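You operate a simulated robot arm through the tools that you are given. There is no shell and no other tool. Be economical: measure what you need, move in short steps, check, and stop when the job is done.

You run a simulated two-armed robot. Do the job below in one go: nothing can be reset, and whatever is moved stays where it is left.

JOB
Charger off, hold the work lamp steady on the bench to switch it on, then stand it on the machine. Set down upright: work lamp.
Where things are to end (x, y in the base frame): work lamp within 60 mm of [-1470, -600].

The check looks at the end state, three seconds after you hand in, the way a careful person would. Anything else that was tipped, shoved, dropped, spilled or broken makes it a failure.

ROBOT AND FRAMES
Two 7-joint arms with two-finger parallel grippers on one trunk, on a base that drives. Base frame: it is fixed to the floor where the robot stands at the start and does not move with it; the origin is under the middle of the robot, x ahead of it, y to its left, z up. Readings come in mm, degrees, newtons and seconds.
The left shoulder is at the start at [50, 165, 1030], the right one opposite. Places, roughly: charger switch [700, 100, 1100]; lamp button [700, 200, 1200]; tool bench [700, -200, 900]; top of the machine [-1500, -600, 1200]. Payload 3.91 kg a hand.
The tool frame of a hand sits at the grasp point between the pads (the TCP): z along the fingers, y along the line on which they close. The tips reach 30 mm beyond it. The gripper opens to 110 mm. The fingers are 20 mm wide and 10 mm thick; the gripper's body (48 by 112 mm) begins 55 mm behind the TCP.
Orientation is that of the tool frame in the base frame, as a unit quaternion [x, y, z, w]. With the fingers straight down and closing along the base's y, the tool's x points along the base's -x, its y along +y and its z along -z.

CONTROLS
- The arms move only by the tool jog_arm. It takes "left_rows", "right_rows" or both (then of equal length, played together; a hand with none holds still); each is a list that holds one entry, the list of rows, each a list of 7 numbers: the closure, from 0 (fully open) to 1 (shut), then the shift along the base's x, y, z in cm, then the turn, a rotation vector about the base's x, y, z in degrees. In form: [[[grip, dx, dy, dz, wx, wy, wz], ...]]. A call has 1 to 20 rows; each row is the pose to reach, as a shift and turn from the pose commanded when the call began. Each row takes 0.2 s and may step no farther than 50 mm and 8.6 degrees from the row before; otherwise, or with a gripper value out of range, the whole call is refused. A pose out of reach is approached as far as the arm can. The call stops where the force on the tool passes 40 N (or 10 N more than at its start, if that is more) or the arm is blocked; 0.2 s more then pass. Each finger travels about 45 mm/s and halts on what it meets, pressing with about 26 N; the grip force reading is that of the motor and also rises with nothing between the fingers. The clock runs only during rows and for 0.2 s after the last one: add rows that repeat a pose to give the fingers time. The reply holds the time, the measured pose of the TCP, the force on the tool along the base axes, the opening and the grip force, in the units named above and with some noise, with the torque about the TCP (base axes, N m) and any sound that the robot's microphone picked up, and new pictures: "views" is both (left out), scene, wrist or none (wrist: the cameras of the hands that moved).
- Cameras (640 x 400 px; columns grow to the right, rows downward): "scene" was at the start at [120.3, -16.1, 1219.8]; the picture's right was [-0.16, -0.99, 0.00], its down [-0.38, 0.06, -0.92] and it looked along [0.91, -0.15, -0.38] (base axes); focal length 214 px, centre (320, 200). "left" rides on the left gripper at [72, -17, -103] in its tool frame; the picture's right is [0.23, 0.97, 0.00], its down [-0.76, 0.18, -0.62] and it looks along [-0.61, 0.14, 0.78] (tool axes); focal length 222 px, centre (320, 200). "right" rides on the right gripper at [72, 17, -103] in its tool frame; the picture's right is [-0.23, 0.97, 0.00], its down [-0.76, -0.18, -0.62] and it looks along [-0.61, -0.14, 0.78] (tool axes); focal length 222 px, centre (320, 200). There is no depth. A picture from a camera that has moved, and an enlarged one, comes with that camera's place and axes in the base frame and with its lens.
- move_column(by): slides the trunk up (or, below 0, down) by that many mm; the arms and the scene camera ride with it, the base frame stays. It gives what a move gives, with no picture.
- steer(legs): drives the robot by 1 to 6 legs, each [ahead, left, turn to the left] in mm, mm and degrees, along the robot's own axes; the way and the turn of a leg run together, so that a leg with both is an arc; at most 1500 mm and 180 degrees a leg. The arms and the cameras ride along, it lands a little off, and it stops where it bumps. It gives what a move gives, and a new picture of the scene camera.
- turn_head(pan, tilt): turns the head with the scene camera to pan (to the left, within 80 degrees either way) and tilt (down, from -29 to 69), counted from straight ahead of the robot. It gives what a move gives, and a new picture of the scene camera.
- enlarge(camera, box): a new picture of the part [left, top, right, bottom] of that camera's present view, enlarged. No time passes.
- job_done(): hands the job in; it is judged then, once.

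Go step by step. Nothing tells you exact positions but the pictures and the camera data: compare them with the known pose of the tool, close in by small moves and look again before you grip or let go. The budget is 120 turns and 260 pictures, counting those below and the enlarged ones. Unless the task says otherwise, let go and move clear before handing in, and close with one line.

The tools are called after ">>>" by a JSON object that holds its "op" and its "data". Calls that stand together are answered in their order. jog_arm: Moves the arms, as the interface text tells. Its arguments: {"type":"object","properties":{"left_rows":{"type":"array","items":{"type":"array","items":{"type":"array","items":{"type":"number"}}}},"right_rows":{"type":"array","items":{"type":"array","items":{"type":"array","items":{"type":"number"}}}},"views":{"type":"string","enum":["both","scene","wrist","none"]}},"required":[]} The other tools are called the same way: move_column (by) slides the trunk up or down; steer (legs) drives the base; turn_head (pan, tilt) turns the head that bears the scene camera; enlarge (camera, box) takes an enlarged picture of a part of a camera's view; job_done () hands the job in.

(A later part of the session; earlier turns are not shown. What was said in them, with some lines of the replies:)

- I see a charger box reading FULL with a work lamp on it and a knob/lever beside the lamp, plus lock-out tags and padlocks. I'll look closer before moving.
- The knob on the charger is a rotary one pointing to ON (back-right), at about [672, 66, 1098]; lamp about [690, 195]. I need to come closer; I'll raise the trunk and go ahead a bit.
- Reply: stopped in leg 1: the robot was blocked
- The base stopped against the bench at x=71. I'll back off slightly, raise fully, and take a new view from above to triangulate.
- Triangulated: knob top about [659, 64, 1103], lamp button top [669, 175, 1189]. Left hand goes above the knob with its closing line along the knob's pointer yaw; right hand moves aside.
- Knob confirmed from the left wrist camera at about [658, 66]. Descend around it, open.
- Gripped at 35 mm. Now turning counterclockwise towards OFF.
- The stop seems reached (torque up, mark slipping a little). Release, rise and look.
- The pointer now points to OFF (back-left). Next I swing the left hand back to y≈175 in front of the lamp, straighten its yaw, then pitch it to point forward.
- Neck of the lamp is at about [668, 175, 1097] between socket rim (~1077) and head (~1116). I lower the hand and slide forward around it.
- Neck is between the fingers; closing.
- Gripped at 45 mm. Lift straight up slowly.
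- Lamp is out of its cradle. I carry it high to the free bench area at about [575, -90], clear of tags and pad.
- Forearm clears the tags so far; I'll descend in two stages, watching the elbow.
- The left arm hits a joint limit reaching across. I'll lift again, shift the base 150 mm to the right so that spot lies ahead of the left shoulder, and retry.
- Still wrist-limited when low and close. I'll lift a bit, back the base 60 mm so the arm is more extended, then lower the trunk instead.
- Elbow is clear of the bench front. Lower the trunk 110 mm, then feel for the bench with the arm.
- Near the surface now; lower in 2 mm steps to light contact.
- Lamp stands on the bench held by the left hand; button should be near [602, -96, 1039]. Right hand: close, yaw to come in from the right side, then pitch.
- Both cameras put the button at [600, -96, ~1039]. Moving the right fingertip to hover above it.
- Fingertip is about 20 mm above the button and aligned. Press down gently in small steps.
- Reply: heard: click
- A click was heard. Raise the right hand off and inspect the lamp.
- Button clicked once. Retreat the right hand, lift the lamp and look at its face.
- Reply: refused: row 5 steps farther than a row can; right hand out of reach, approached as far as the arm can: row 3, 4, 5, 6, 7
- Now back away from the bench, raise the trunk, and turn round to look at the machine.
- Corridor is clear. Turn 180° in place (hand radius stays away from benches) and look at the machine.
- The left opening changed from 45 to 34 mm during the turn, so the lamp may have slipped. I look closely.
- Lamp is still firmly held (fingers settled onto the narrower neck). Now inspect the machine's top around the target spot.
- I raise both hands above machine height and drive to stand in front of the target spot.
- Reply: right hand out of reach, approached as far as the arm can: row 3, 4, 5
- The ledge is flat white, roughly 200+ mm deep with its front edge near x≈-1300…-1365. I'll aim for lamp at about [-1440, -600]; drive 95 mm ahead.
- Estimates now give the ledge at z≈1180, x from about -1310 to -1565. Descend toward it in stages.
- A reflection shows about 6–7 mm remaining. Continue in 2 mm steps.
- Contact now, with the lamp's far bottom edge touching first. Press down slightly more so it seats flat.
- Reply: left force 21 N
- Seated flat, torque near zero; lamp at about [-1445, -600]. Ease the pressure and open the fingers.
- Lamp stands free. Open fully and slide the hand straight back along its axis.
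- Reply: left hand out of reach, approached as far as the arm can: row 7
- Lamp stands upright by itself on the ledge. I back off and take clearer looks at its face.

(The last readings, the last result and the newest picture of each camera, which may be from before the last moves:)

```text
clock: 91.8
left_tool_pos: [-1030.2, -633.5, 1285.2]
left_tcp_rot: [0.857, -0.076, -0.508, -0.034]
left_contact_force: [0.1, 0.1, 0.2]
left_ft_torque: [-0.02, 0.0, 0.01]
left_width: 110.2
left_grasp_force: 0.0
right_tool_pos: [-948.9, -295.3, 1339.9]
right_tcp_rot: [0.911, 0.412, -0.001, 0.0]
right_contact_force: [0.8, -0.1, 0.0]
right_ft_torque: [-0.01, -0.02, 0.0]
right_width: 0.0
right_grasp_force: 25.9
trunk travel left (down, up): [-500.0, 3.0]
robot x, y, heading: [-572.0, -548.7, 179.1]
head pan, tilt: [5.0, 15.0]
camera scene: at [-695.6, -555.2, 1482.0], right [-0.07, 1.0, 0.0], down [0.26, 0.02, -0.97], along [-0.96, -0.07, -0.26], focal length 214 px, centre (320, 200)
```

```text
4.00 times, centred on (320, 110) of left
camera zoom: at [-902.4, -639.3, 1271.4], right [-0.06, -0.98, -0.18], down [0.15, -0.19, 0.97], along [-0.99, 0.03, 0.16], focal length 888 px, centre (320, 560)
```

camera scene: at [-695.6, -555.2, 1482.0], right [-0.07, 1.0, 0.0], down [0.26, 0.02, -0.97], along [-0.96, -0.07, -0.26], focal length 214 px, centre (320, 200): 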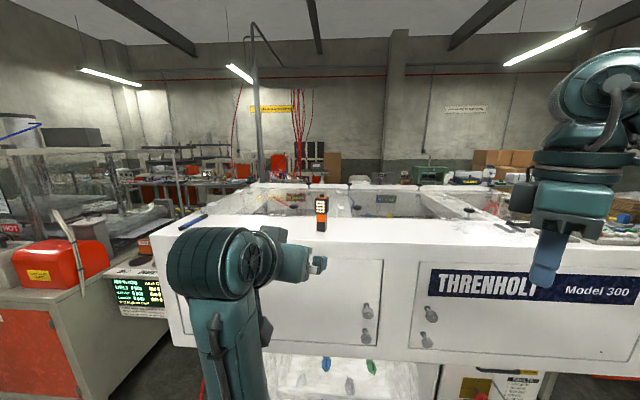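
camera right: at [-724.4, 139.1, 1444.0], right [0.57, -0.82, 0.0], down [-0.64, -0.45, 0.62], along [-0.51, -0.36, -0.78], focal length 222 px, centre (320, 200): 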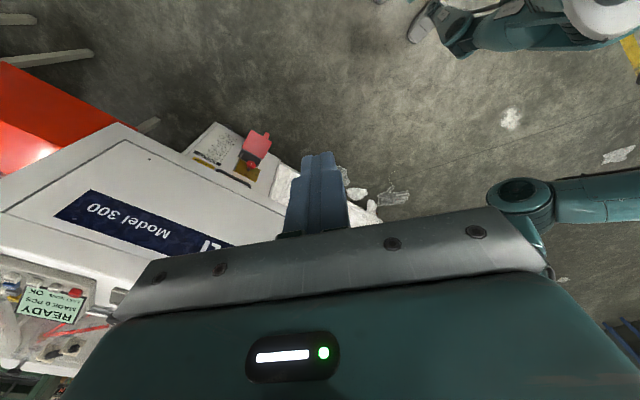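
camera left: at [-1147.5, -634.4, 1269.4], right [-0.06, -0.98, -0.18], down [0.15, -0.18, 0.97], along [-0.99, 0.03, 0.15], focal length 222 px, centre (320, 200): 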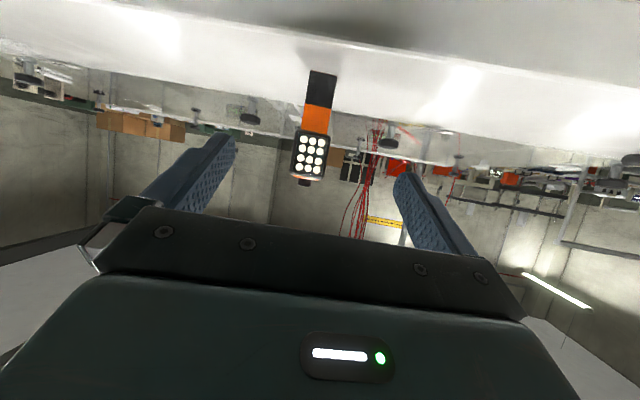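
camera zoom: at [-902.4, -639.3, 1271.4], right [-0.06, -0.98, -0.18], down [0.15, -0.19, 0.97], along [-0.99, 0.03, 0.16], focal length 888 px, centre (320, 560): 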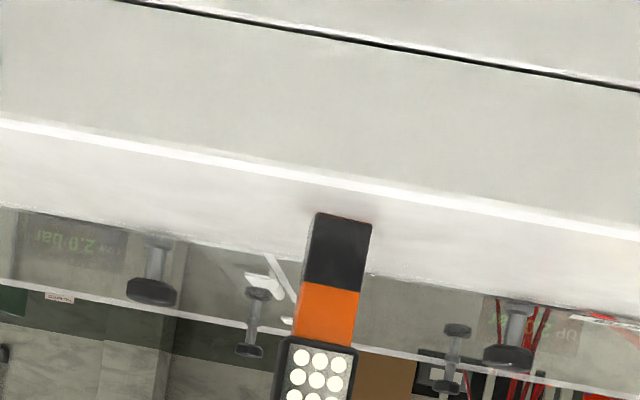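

Lamp is at about [-1443, -601], upright. Before handing in I turn back to re-check the charger from here.

>>> {"op": "steer", "data": {"legs": [[0, 0, -90], [0, 0, -75]]}}

>>> {"op": "turn_head", "data": {"pan": 12, "tilt": 15}}

```text
clock: 99.4
left_tool_pos: [-146.9, -361.9, 1285.5]
left_tcp_rot: [-0.019, 0.859, 0.022, 0.51]
left_contact_force: [0.8, -0.1, 0.6]
left_ft_torque: [-0.01, 0.0, -0.02]
left_width: 109.9
left_grasp_force: 0.0
right_tool_pos: [-149.5, -710.5, 1341.7]
right_tcp_rot: [-0.512, 0.859, 0.001, 0.001]
right_contact_force: [-0.2, -0.2, -0.1]
right_ft_torque: [0.03, 0.01, 0.0]
right_width: 0.0
right_grasp_force: 26.1
trunk travel left (down, up): [-500.0, 3.0]
robot x, y, heading: [-573.3, -546.0, 11.8]
head pan, tilt: [5.0, 15.0]
camera scene: at [-455.2, -516.0, 1482.1], right [0.29, -0.96, 0.0], down [-0.25, -0.08, -0.97], along [0.92, 0.28, -0.26], focal length 214 px, centre (320, 200)
```

scene: 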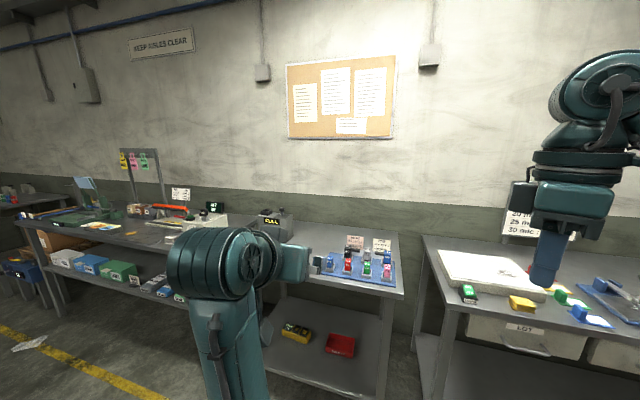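

```text
clock: 100.0
left_tool_pos: [-147.8, -361.8, 1285.6]
left_tcp_rot: [-0.02, 0.86, 0.023, 0.509]
left_contact_force: [0.1, -0.7, 0.6]
left_ft_torque: [-0.01, 0.02, 0.0]
left_width: 110.2
left_grasp_force: 0.1
right_tool_pos: [-150.0, -710.9, 1340.6]
right_tcp_rot: [-0.512, 0.859, 0.001, 0.001]
right_contact_force: [-0.6, 0.5, -0.2]
right_ft_torque: [-0.01, 0.03, 0.01]
right_width: 0.2
right_grasp_force: 26.0
trunk travel left (down, up): [-500.0, 3.0]
robot x, y, heading: [-572.8, -549.2, 12.1]
head pan, tilt: [12.0, 15.0]
camera scene: at [-459.1, -505.2, 1482.1], right [0.41, -0.91, 0.0], down [-0.24, -0.1, -0.97], along [0.88, 0.39, -0.26], focal length 214 px, centre (320, 200)
```

scene: 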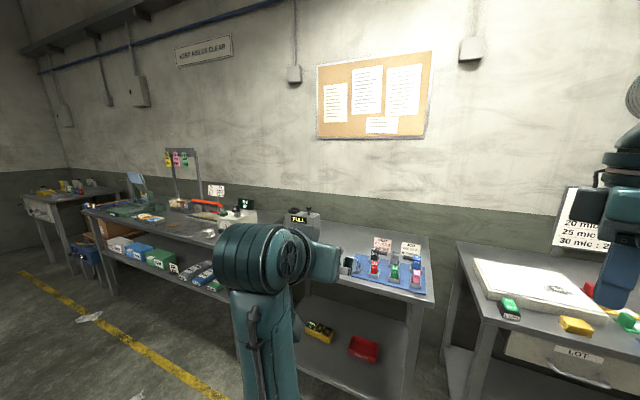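

>>> {"op": "enlarge", "data": {"camera": "scene", "box": [270, 195, 340, 245]}}

>>> {"op": "enlarge", "data": {"camera": "left", "box": [220, 0, 540, 200]}}

```text
8.00 times, centred on (305, 220) of scene
camera zoom: at [-459.1, -505.2, 1482.1], right [0.41, -0.91, 0.0], down [-0.24, -0.1, -0.97], along [0.88, 0.39, -0.26], focal length 1716 px, centre (440, 40)
```

zoom: 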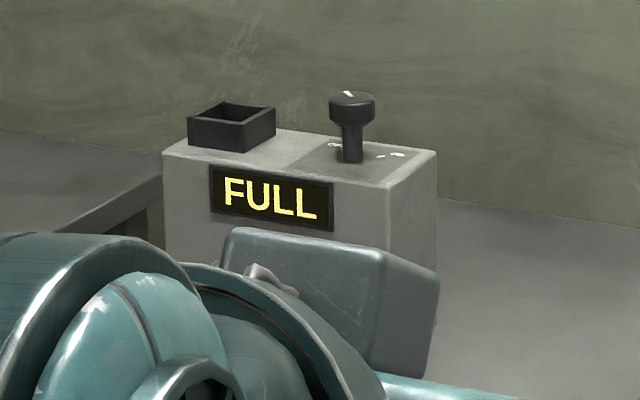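

```text
2.00 times, centred on (380, 100) of left
camera zoom: at [-270.5, -385.8, 1271.2], right [-0.17, 0.97, -0.18], down [-0.19, 0.15, 0.97], along [0.97, 0.2, 0.16], focal length 444 px, centre (200, 400)
```

zoom: 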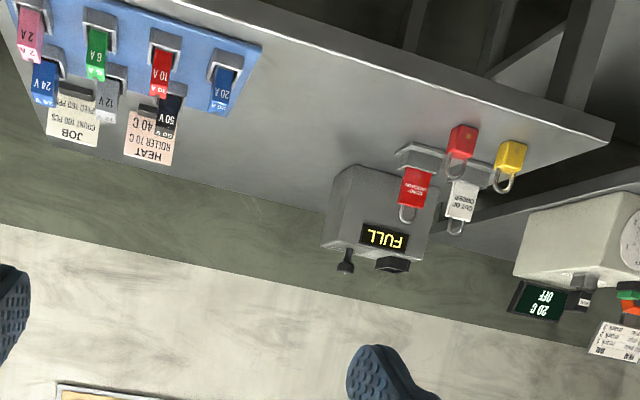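

The charger knob points at OFF and the bench is undisturbed. The lamp stands upright at about [-1443, -601] with both hands clear, so I hand in.

>>> {"op": "job_done", "data": {}}

```text
The job is handed in.
```

The job is handed in: the charger knob is turned to OFF, and the work lamp stands upright on the machine at about [-1443, -601]. I held it on the bench and pressed its button once, which clicked. The LEDs look the same lit or unlit in the pictures, so I couldn't see that it is on, and the charger display still reads FULL.
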